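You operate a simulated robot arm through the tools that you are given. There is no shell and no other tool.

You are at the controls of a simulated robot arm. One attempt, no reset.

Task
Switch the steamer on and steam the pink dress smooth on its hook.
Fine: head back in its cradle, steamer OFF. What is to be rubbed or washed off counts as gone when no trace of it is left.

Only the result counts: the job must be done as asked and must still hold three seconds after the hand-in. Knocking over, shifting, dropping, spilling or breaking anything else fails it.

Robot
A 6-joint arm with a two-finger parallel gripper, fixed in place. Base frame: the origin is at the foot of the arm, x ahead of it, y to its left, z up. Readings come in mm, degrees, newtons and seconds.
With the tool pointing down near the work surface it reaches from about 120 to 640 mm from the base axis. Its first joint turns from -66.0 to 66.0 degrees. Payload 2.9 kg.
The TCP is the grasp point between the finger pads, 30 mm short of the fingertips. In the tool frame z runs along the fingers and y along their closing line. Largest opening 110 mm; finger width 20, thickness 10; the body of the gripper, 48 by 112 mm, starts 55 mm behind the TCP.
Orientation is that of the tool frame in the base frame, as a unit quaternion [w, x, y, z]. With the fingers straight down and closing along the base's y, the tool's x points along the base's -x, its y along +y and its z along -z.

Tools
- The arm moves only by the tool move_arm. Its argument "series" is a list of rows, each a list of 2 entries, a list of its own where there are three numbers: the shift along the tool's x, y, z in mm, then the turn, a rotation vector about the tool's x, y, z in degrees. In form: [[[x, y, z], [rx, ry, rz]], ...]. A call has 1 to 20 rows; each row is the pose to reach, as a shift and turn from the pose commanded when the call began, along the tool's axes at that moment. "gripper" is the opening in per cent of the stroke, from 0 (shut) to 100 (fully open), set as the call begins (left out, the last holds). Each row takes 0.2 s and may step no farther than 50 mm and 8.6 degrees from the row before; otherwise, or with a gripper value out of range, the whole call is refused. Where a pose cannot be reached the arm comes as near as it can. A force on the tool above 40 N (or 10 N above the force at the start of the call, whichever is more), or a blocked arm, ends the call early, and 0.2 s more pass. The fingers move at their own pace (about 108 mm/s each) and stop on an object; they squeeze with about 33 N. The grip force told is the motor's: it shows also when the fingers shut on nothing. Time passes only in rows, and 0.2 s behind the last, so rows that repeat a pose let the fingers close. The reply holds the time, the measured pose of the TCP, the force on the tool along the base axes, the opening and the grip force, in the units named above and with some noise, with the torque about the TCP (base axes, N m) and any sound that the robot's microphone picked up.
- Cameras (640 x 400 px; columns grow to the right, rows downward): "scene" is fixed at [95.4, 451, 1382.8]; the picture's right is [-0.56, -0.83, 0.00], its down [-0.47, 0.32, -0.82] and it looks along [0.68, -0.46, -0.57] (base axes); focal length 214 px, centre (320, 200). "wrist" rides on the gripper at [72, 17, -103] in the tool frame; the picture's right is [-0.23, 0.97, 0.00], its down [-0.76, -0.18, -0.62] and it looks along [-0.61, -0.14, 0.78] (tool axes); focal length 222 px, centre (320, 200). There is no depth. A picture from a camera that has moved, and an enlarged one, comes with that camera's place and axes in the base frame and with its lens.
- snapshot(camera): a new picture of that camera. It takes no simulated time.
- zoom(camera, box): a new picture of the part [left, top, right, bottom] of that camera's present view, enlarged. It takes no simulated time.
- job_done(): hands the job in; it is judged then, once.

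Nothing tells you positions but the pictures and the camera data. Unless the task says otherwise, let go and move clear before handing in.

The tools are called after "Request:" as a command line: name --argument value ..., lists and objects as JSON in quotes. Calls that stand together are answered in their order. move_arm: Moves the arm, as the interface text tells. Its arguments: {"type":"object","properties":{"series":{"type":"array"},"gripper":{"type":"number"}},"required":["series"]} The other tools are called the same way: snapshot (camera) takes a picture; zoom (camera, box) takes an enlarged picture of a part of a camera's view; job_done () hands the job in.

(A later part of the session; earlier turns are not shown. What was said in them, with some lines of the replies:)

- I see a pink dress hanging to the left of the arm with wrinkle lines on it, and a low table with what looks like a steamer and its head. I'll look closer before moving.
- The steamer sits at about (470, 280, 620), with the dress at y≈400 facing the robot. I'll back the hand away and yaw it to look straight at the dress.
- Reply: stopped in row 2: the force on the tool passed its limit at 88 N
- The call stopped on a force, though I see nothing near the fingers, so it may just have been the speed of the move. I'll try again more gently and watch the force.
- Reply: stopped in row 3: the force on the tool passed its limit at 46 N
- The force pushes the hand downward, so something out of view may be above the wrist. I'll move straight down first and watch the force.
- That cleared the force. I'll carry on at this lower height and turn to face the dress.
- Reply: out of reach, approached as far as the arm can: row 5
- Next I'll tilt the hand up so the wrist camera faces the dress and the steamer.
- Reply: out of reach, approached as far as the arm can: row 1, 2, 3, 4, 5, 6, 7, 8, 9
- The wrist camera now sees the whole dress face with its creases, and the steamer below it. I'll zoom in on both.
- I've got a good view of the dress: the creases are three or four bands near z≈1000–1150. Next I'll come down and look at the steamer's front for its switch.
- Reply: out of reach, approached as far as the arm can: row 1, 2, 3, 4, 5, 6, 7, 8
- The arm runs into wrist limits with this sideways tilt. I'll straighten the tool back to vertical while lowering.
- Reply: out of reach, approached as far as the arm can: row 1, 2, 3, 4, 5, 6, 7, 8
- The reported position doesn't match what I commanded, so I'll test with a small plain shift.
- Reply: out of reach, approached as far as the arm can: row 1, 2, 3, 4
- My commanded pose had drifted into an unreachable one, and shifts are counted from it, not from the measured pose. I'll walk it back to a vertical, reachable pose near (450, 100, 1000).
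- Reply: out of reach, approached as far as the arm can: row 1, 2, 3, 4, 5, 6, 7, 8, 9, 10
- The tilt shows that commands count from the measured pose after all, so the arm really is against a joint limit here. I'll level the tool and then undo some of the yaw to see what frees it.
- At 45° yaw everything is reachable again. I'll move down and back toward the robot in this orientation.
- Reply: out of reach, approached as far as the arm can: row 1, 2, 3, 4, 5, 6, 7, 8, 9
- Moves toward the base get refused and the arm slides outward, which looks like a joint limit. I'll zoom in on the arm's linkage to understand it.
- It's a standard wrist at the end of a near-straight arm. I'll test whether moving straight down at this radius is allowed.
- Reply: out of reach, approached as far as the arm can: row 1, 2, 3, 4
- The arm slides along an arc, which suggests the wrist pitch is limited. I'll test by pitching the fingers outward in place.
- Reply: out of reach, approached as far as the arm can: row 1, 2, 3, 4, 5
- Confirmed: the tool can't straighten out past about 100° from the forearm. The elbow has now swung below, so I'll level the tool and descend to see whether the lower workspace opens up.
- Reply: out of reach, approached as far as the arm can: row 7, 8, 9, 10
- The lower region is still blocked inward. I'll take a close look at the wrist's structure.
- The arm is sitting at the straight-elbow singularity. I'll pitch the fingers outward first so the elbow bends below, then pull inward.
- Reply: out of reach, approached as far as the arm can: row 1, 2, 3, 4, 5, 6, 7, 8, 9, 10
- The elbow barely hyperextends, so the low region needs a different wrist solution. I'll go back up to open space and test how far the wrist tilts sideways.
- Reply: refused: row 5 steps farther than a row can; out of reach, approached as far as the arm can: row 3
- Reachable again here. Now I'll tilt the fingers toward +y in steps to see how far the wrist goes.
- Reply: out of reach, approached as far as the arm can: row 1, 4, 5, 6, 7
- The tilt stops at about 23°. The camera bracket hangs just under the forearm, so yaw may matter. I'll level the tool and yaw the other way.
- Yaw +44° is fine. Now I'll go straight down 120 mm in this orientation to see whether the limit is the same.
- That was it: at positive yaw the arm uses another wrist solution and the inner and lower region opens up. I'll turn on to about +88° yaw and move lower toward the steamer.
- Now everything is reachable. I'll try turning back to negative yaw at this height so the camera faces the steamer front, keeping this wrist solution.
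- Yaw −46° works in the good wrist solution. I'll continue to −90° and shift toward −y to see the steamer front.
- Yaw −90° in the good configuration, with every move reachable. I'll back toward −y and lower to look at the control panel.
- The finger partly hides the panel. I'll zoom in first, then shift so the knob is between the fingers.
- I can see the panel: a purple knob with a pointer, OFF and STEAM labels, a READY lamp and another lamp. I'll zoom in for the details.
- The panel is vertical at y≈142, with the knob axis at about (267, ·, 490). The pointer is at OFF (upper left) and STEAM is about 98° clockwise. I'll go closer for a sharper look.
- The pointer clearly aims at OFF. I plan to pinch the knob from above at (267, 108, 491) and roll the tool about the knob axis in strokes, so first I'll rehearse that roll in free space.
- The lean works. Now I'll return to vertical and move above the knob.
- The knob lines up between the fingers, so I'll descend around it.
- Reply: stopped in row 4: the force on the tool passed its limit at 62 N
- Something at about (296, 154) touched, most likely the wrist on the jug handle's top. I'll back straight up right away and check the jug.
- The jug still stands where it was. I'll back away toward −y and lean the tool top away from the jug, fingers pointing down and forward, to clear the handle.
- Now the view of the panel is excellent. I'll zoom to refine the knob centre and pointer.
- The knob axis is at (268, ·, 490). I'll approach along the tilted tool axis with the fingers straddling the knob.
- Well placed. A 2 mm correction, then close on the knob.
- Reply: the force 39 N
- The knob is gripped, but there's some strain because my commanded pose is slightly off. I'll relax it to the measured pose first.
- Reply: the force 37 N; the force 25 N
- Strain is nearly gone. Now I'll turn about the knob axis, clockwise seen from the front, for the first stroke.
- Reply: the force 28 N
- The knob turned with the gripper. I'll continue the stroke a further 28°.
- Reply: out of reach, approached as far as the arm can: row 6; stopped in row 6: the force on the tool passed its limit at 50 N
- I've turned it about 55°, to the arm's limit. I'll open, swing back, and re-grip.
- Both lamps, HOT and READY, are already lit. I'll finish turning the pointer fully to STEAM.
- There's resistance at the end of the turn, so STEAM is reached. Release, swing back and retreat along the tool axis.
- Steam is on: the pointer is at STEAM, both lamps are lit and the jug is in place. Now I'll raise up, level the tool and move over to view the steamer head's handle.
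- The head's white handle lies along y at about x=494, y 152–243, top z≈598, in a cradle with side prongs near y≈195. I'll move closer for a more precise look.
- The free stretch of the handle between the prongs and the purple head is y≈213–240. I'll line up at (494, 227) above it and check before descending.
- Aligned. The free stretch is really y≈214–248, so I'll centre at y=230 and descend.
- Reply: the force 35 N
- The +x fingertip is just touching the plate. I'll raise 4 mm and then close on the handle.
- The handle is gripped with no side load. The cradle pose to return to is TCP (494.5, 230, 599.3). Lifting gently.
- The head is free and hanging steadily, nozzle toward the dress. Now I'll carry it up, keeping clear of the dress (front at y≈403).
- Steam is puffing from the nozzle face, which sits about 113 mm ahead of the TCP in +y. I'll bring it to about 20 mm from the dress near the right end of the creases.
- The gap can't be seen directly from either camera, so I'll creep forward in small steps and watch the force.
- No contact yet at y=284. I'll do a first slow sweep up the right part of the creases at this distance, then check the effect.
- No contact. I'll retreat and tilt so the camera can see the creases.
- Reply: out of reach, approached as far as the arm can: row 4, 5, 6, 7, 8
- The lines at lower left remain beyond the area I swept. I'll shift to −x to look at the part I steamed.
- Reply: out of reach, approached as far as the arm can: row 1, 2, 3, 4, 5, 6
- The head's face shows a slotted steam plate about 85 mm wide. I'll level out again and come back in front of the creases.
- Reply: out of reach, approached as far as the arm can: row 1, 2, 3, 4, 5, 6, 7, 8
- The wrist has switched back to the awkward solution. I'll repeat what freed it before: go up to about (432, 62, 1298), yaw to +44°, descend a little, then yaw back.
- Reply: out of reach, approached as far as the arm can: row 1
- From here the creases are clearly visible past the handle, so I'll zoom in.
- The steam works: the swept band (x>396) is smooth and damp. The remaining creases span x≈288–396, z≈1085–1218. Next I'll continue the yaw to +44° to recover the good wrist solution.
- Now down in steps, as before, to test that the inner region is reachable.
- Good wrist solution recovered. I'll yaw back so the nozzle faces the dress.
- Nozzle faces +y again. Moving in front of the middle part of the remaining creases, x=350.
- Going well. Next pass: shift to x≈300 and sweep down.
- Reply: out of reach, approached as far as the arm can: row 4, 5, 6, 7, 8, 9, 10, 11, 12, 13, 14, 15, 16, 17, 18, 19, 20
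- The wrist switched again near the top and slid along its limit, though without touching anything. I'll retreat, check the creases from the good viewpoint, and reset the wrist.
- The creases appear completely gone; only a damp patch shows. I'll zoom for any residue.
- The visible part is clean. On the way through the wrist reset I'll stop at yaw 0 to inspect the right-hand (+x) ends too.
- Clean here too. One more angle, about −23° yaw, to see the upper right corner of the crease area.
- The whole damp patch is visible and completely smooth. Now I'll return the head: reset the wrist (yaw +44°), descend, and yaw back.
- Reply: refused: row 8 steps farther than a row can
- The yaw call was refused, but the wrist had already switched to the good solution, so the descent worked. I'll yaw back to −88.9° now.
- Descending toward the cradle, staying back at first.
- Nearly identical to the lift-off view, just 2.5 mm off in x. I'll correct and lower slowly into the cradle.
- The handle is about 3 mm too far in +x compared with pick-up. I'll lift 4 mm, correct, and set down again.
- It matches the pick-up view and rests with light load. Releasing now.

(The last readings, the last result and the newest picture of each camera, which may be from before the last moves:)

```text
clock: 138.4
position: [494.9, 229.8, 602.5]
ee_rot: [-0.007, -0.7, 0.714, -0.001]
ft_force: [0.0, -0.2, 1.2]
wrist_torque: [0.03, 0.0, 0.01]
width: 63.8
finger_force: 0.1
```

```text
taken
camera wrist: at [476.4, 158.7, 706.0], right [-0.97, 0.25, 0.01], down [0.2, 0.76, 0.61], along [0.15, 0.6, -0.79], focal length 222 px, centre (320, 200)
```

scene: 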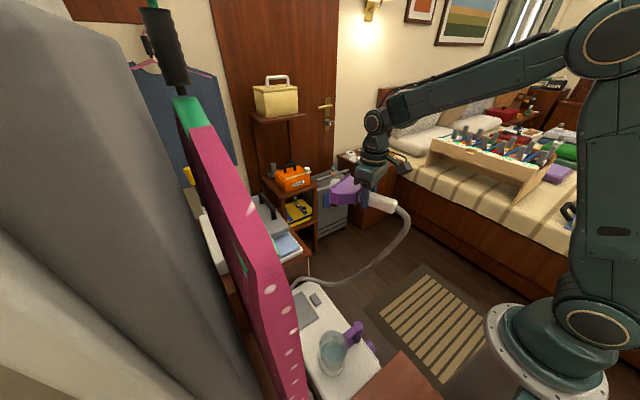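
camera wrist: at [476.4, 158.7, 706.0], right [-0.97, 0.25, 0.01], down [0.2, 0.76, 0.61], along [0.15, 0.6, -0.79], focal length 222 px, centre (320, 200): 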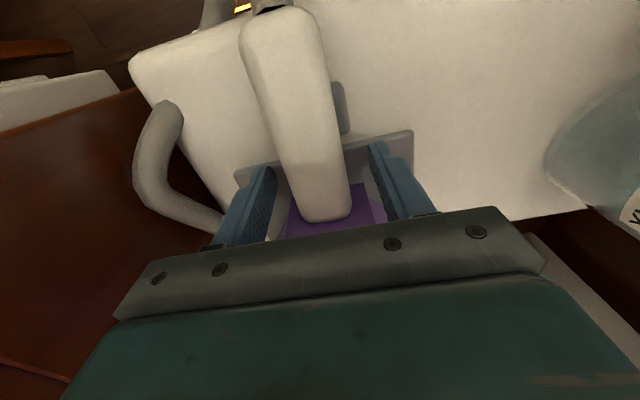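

The head is resting in the cradle. I'll rise straight up, clear of the handle, and then move back.

Request:
move_arm --series '[[[0, 0, -15], [0, 0, 0]], [[0, 0, -35], [0, 0, 0]], [[0, 0, -65], [0, 0, 0]], [[0, 0, -100], [0, 0, 0]], [[0, 0, -140], [0, 0, 0]], [[30, 0, -150], [0, 0, 0]], [[65, 0, -155], [0, 0, 0]], [[100, 0, -160], [0, 0, 0]], [[100, 0, -160], [0, 0, 0]]]'

Request:
zoom --camera "wrist" --box '[220, 60, 460, 230]'

Request:
zoom --camera "scene" --box '[240, 260, 400, 400]'

```text
clock: 140.4
position: [494.7, 130.9, 764.0]
ee_rot: [-0.007, -0.7, 0.714, -0.001]
ft_force: [0.4, -0.8, -0.6]
wrist_torque: [0.0, 0.01, 0.01]
width: 63.9
finger_force: 0.1
```

```text
2.35 times, centred on (340, 145) of wrist
camera zoom: at [476.2, 59.3, 866.8], right [-0.97, 0.25, 0.0], down [0.2, 0.76, 0.61], along [0.15, 0.6, -0.79], focal length 523 px, centre (273, 329)
```

zoom: 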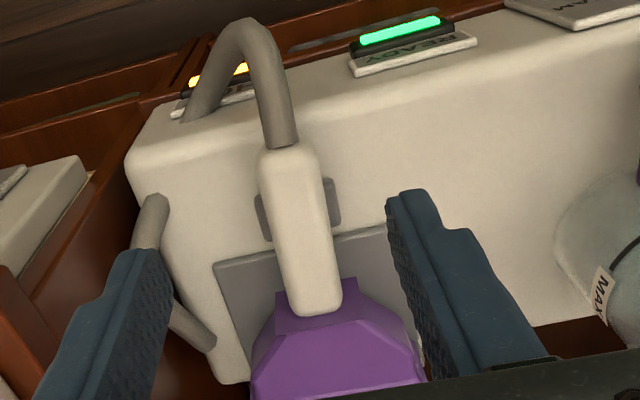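

```text
2.86 times, centred on (320, 330) of scene
camera zoom: at [95.4, 451.0, 1382.8], right [-0.56, -0.83, 0.0], down [-0.47, 0.32, -0.82], along [0.68, -0.46, -0.57], focal length 613 px, centre (320, -171)
```

zoom: 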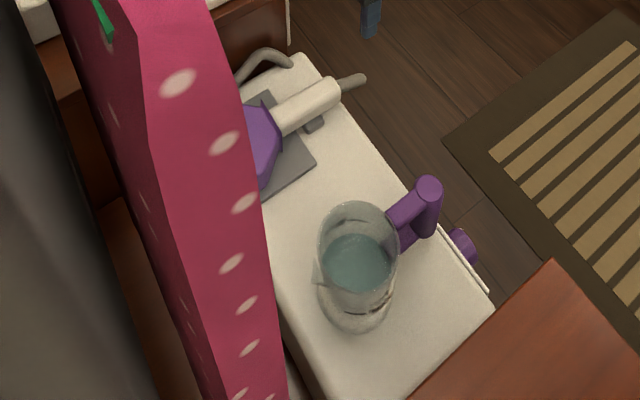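

The head is back exactly as at the start, and the jug is unchanged. Now I'll move to the knob to switch the steamer off, with the same tilted approach as before.

Request:
move_arm --series '[[[40, 15, 0], [0, 0, 0]], [[80, 35, 0], [0, 0, 0]], [[95, 70, 15], [0, -5, 0]], [[95, 105, 40], [0, -10, 0]], [[95, 140, 75], [0, -15, 0]], [[95, 170, 110], [0, -20, 0]], [[95, 200, 145], [0, -25, 0]], [[95, 220, 178], [0, -30, 0]], [[95, 221, 189], [0, -30, 0]], [[95, 221, 189], [0, -30, 0]]]' --gripper 64

Request:
snapshot --camera "wrist"

```text
clock: 142.6
position: [268.0, 39.2, 578.2]
ee_rot: [0.178, -0.676, 0.692, 0.18]
ft_force: [0.2, -0.2, -0.2]
wrist_torque: [-0.01, -0.01, 0.02]
width: 70.2
finger_force: 0.0
```

```text
taken
camera wrist: at [249.5, -74.3, 632.1], right [-0.97, 0.22, 0.12], down [0.19, 0.35, 0.92], along [0.16, 0.91, -0.38], focal length 222 px, centre (320, 200)
```

wrist: 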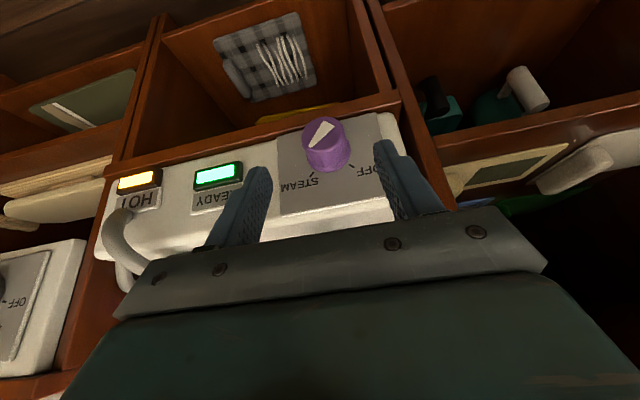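

Request:
move_arm --series '[[[-16, -1.6, 20], [0, 0, 0]], [[-16, -1.6, 45], [0, 0, 0]], [[-16, -1.6, 70], [0, 0, 0]], [[-16, -1.6, 90], [0, 0, 0]], [[-16, -1.6, 102], [0, 0, 0]], [[-16, -1.6, 109.5], [0, 0, 0]], [[-16, -1.6, 109.5], [0, 0, 0]]]'

Request:
zoom --camera "wrist" --box '[220, 100, 440, 240]'

```text
clock: 144.2
position: [271.8, 108.3, 490.4]
ee_rot: [0.179, -0.676, 0.691, 0.18]
ft_force: [0.2, 0.0, 0.6]
wrist_torque: [-0.05, -0.03, 0.0]
width: 70.1
finger_force: 0.1
```

```text
2.86 times, centred on (330, 170) of wrist
camera zoom: at [252.0, -6.6, 545.1], right [-0.97, 0.22, 0.12], down [0.19, 0.35, 0.92], along [0.16, 0.91, -0.38], focal length 635 px, centre (291, 286)
```

zoom: 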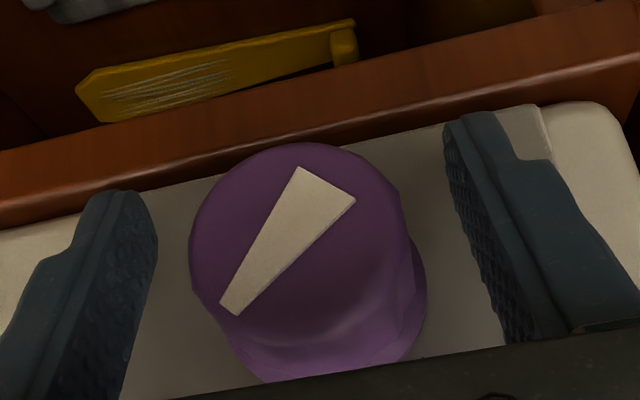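

Straddling the knob. I'll lean +48° with the fingers open, close, then turn back counter-clockwise.

Request:
move_arm --series '[[[0, 1.2, 0], [-6.9, 0.1, 3.9]], [[0, 1.2, 0], [-13.9, 0.2, 7.8]], [[0, 1.2, 0], [-20.9, 0.3, 11.7]], [[0, 1.2, 0], [-27.8, 0.3, 15.6]], [[0, 1.2, 0], [-34.8, 0.4, 19.5]], [[0, 1.2, 0], [-41.8, 0.5, 23.5]], [[0, 1.2, 0], [-41.8, 0.5, 23.5]]]'

Request:
move_arm --series '[[[0, 0, 0], [0, 0, 0]], [[0, 0, 0], [0, 0, 0]], [[0, 0, 0], [0, 0, 0]]]' --gripper 0

Request:
zoom --camera "wrist" --box '[220, 100, 440, 240]'

```text
clock: 145.8
position: [269.1, 107.5, 489.3]
ee_rot: [-0.115, -0.544, 0.704, 0.442]
ft_force: [0.0, 0.1, 1.1]
wrist_torque: [0.01, 0.02, -0.01]
width: 70.3
finger_force: 0.0
```

```text
clock: 146.6
position: [269.7, 108.0, 490.3]
ee_rot: [-0.116, -0.544, 0.703, 0.443]
ft_force: [-0.3, -1.4, -2.1]
wrist_torque: [0.05, 0.02, 0.12]
width: 45.9
finger_force: 45.1
```

```text
2.86 times, centred on (330, 170) of wrist
camera zoom: at [296.9, -7.5, 538.7], right [-0.56, 0.21, 0.8], down [0.81, 0.35, 0.47], along [-0.18, 0.91, -0.37], focal length 635 px, centre (291, 286)
```

zoom: 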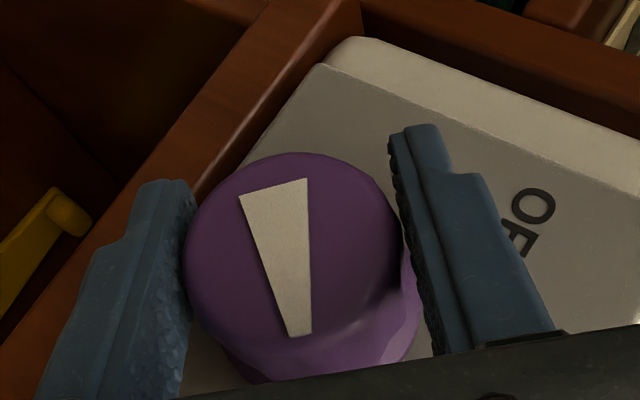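

Gripped with almost no strain. Turning back 48°.

Request:
move_arm --series '[[[0, 0, 0], [4.3, 0, -2.4]], [[0, 0, 0], [8.7, 0, -4.9]], [[0, 0, 0], [13, 0, -7.3]], [[0, 0, 0], [17.4, 0, -9.8]], [[0, 0, 0], [21.8, 0, -12.2]], [[0, 0, 0], [26.1, 0, -14.7]], [[0, 0, 0], [30.5, 0, -17.1]], [[0, 0, 0], [34.8, 0, -19.6]], [[0, 0, 0], [39.2, 0, -22]], [[0, 0, 0], [41.8, -0.5, -23.5]], [[0, 0, 0], [41.8, -0.5, -23.5]]]'

Request:
snapshot --camera "wrist"

```text
clock: 149.0
position: [269.5, 106.9, 489.6]
ee_rot: [0.179, -0.678, 0.69, 0.18]
ft_force: [-4.8, -0.5, -12.8]
wrist_torque: [-1.05, -0.03, 0.76]
width: 46.4
finger_force: 45.3
```

```text
taken
camera wrist: at [250.6, -7.3, 543.6], right [-0.97, 0.22, 0.12], down [0.19, 0.36, 0.92], along [0.15, 0.91, -0.39], focal length 222 px, centre (320, 200)
```

wrist: 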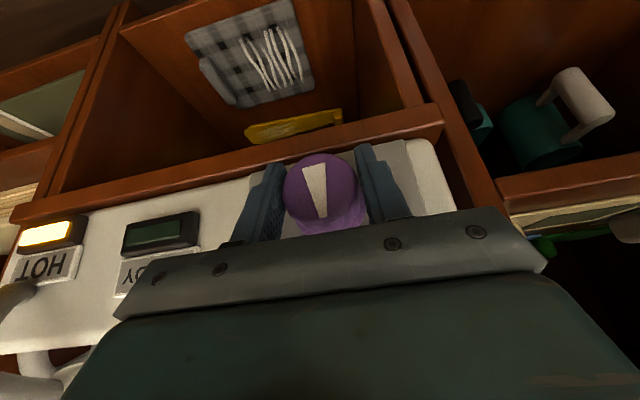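

READY is already out. I'll re-grip for the second stroke back to OFF.

Request:
move_arm --series '[[[0, 0, 0], [0, 0, 0]], [[0, 0, 0], [0, 0, 0]], [[0, 0, 0], [-7.2, 0, 4]], [[0, 0, 0], [-14.4, 0, 8.1]], [[0, 0, 0], [-21.5, 0, 12.1]], [[0, 0, 0], [-28.7, 0, 16.1]], [[0, 0, 0], [-35.9, 0, 20.2]], [[0, 0, 0], [-43.5, 0, 24.5]], [[0, 0, 0], [-43.5, 0, 24.5]]]' --gripper 64

Request:
move_arm --series '[[[0, 0, 0], [0, 0, 0]], [[0, 0, 0], [0, 0, 0]], [[0, 0, 0], [0, 0, 0]]]' --gripper 0

Request:
move_arm --series '[[[0, 0, 0], [4.3, 0, -2.4]], [[0, 0, 0], [8.7, 0, -4.9]], [[0, 0, 0], [13, 0, -7.3]], [[0, 0, 0], [17.4, 0, -9.8]], [[0, 0, 0], [21.8, 0, -12.2]], [[0, 0, 0], [26.1, 0, -14.7]], [[0, 0, 0], [30.5, 0, -17.1]], [[0, 0, 0], [34.8, 0, -19.6]], [[0, 0, 0], [39.2, 0, -22]], [[0, 0, 0], [43.5, 0, -24.5]], [[0, 0, 0], [45.5, 0, -25.6]], [[0, 0, 0], [45.5, 0, -25.6]]]'

Request:
snapshot --camera "wrist"

```text
refused: row 8 steps farther than a row can; nothing moved
```

```text
clock: 149.8
position: [270.1, 106.5, 490.0]
ee_rot: [0.178, -0.677, 0.691, 0.18]
ft_force: [-6.0, 0.1, -19.6]
wrist_torque: [-0.4, 0.01, 0.63]
width: 46.1
finger_force: 45.0
```

```text
clock: 151.6
position: [270.0, 107.5, 489.1]
ee_rot: [-0.387, 0.706, -0.59, 0.059]
ft_force: [2.1, 4.3, -4.3]
wrist_torque: [-0.46, -0.03, -0.09]
width: 46.2
finger_force: 44.8
out of reach, approached as far as the arm can: row 8, 9
stopped in row 9: the force on the tool passed its limit at 57 N (the readings are from after the stop); the commanded pose is now the measured one
```

```text
taken
camera wrist: at [221.4, -6.8, 523.6], right [-0.83, 0.2, -0.51], down [-0.42, 0.37, 0.83], along [0.35, 0.91, -0.23], focal length 222 px, centre (320, 200)
```

wrist: 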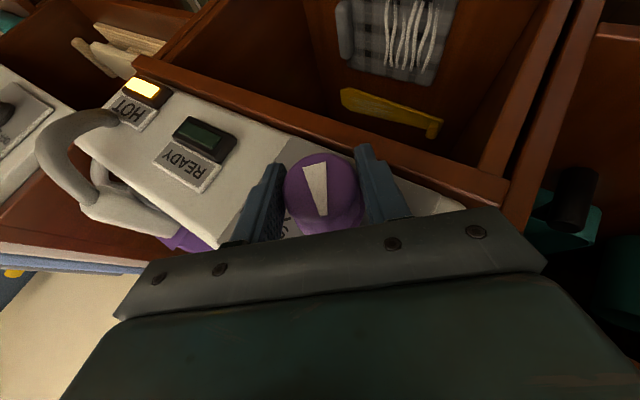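

One call was refused, so the turn continued from where I was. The knob went on toward OFF without harm. I'll check before finishing.

Request:
snapshot --camera "scene"

Request:
zoom --camera "scene" --box '[280, 260, 440, 400]'

```text
taken
```

scene: 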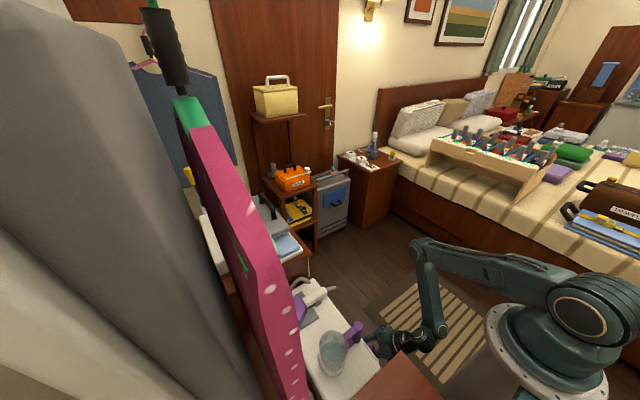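

```text
2.86 times, centred on (360, 330) of scene
camera zoom: at [95.5, 451.1, 1382.8], right [-0.56, -0.83, 0.0], down [-0.47, 0.32, -0.82], along [0.68, -0.46, -0.57], focal length 613 px, centre (206, -171)
```

zoom: 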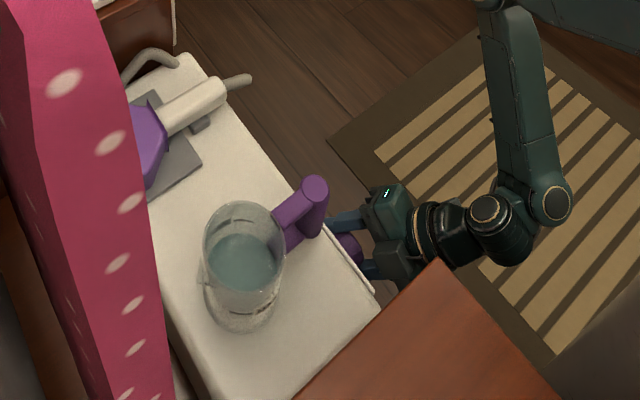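

Nothing was disturbed. I'll open the fingers, swing back to upright, and look at the pointer.

Request:
move_arm --series '[[[0, 0, 0], [0, 0, 0]], [[0, 0, 0], [0, 0, 0]], [[0, 0, 0], [-6, 0, 3.4]], [[0, 0, 0], [-12, 0, 6.8]], [[0, 0, 0], [-18, 0, 10.1]], [[0, 0, 0], [-24, 0, 13.5]], [[0, 0, 0], [-30, 0, 16.9]], [[0, 0, 0], [-33.5, 0, 18.9]], [[0, 0, 0], [-33.5, 0, 18.9]]]' --gripper 64

Request:
snapshot --camera "wrist"

Request:
zoom --camera "wrist" --box '[220, 100, 440, 240]'

```text
clock: 153.6
position: [270.9, 105.9, 489.8]
ee_rot: [0.171, -0.681, 0.689, 0.177]
ft_force: [-0.4, 0.7, 0.1]
wrist_torque: [0.03, -0.01, 0.01]
width: 70.3
finger_force: 0.1
```

```text
taken
camera wrist: at [252.1, -6.5, 545.8], right [-0.97, 0.21, 0.12], down [0.19, 0.37, 0.91], along [0.15, 0.91, -0.4], focal length 222 px, centre (320, 200)
```

wrist: 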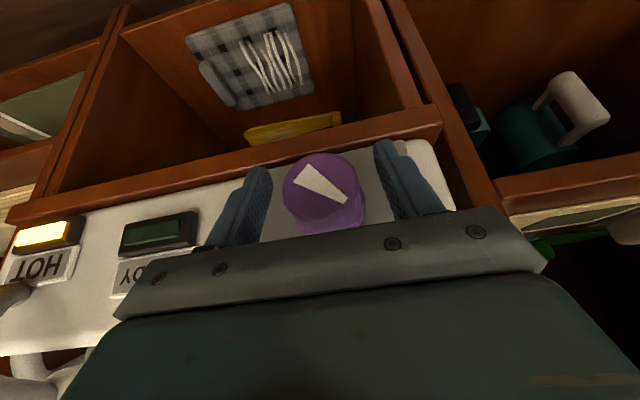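

```text
2.86 times, centred on (330, 170) of wrist
camera zoom: at [252.1, -6.5, 545.8], right [-0.97, 0.21, 0.12], down [0.19, 0.37, 0.91], along [0.15, 0.91, -0.4], focal length 635 px, centre (291, 286)
```

zoom: 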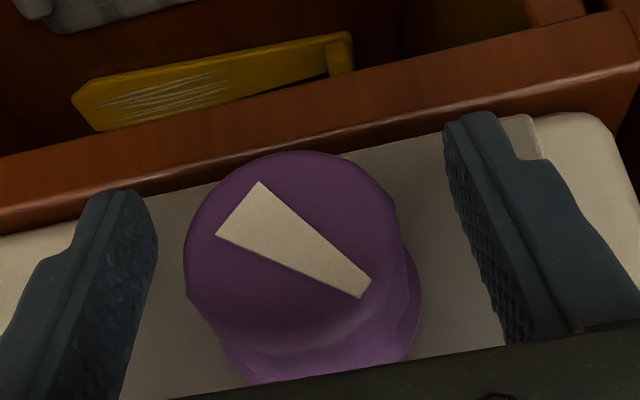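

The pointer is back at its original OFF angle and READY is dark; HOT is presumably residual heat. I'll retreat along the tool axis.

Request:
move_arm --series '[[[0, 0, -20], [0, 0, 0]], [[0, 0, -45], [0, 0, 0]], [[10, 0, -75], [0, 0, 0]], [[22, 0, -105], [0, 0, 0]], [[22, 0, -105], [0, 0, 0]]]'

Request:
zoom --camera "wrist" --box '[90, 100, 420, 300]'

Request:
zoom --camera "wrist" --box '[260, 110, 400, 210]'

```text
clock: 154.8
position: [269.5, 36.9, 572.3]
ee_rot: [0.172, -0.681, 0.689, 0.177]
ft_force: [0.4, -0.8, 0.2]
wrist_torque: [0.01, 0.0, -0.02]
width: 70.5
finger_force: 0.1
```

```text
1.94 times, centred on (255, 200) of wrist
camera zoom: at [252.2, -75.5, 627.9], right [-0.97, 0.21, 0.12], down [0.19, 0.37, 0.91], along [0.15, 0.91, -0.4], focal length 431 px, centre (446, 200)
```

zoom: 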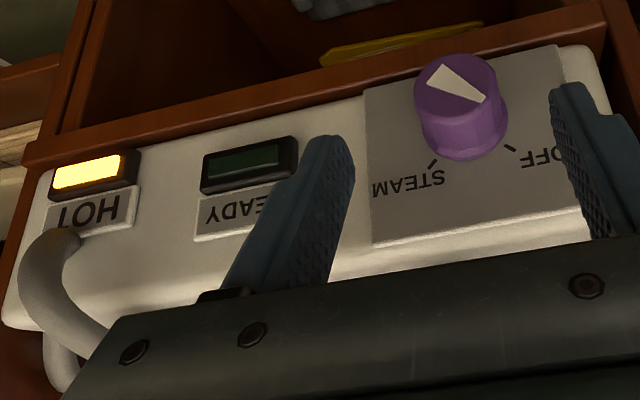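

```text
4.00 times, centred on (330, 160) of wrist
camera zoom: at [252.2, -75.5, 627.9], right [-0.97, 0.21, 0.12], down [0.19, 0.37, 0.91], along [0.15, 0.91, -0.4], focal length 888 px, centre (280, 360)
```

zoom: 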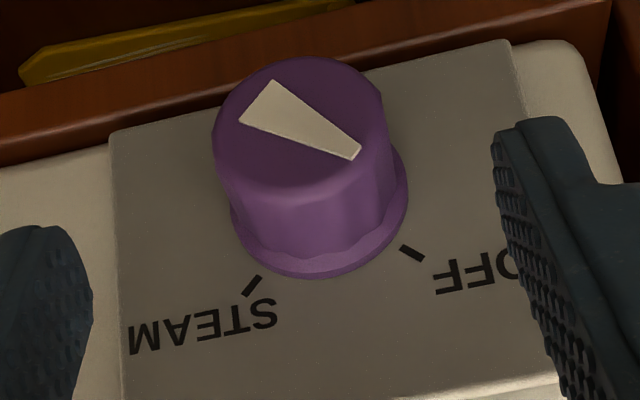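

The knob matches its starting OFF position, the head is in the cradle and the dress is smooth. I'll move the arm up and clear for a final look.

Request:
move_arm --series '[[[10, 0, -40], [0, 0, 0]], [[10, 0, -80], [0, 4, 0]], [[0, -20, -120], [0, 10, 0]], [[-20, -50, -155], [0, 16, 0]], [[-40, -80, -190], [0, 22, 0]], [[-60, -110, -225], [0, 28, 0]], [[-80, -140, -260], [0, 29, 0]], [[-80, -140, -260], [0, 29, 0]]]'

Request:
snapshot --camera "scene"

Request:
snapshot --camera "wrist"

```text
refused: row 4 steps farther than a row can; nothing moved
```

```text
taken
```

scene: 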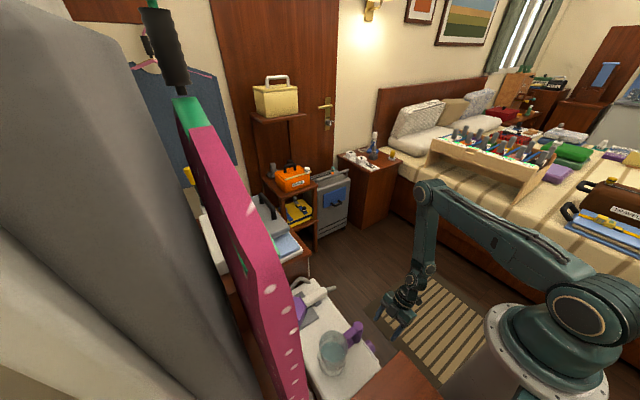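

```text
taken
camera wrist: at [252.2, -75.5, 627.9], right [-0.97, 0.21, 0.12], down [0.19, 0.37, 0.91], along [0.15, 0.91, -0.4], focal length 222 px, centre (320, 200)
```

wrist: 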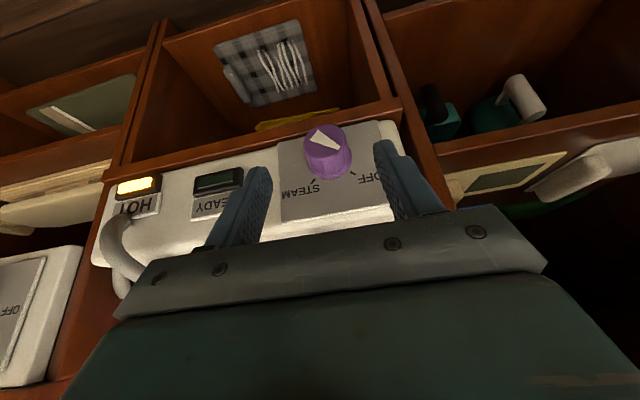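

Request:
move_arm --series '[[[10, 0, -35], [0, 0, 0]], [[10, 0, -70], [0, 4, 0]], [[5, -15, -100], [0, 10, 0]], [[-5, -35, -130], [0, 16, 0]], [[-20, -55, -160], [0, 22, 0]], [[-35, -75, -190], [0, 28, 0]], [[-50, -95, -220], [0, 29, 0]], [[-50, -95, -220], [0, 29, 0]]]'

Request:
snapshot --camera "scene"

Request:
snapshot --camera "wrist"

```text
clock: 156.6
position: [365.1, -24.7, 788.1]
ee_rot: [-0.007, -0.704, 0.71, 0.0]
ft_force: [-0.2, -0.3, 0.3]
wrist_torque: [-0.01, -0.07, 0.02]
width: 70.3
finger_force: 0.1
```

```text
taken
```

scene: 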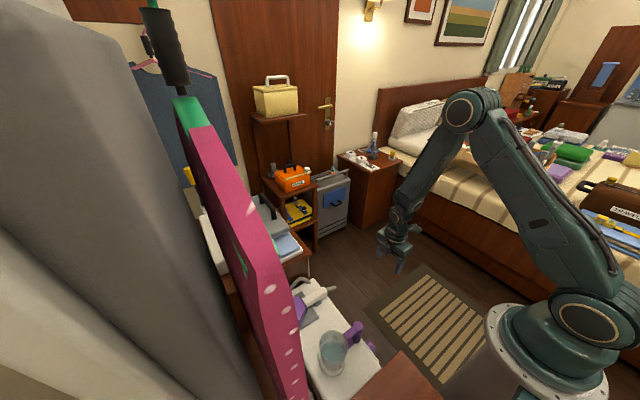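

```text
taken
camera wrist: at [349.0, -96.7, 891.5], right [-0.97, 0.24, 0.01], down [0.19, 0.76, 0.62], along [0.14, 0.6, -0.79], focal length 222 px, centre (320, 200)
```

wrist: 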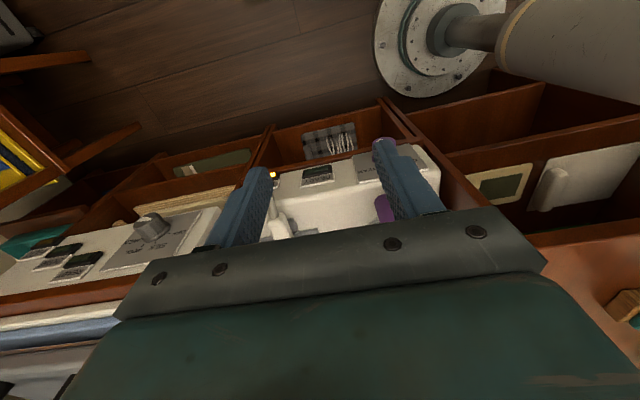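

The dress is smooth on its hook. The head is in its cradle, the knob is back at OFF with READY dark, and the jug and everything else stand where they were. The arm is clear, so I'm handing in.

Request:
job_done

```text
The job is handed in.
```

I handed the job in. The pink dress is smooth on its hook, the steamer head is back in its cradle, and the steamer is switched off. I don't have the verdict.

- **Dress:** I looked at the creased area from three angles after steaming. No crease lines were left, only a damp patch where the steam had passed.
- **Steamer:** The knob is at the same OFF angle it started from, and the READY lamp is dark. The HOT lamp was still lit when I handed in, which I took to be leftover heat.
- **Jug:** While I was first reaching for the knob, the arm pressed briefly on the top of the jug's handle (about 60 N). The jug didn't tip or spill. It looks to be where it was, give or take a couple of millimetres.
- **Second knob turn:** One of my moves was refused during the turn back to OFF. The gripper then kept turning from where it was and stopped on a force limit beside the unit next to the steamer. I saw nothing moved or damaged.
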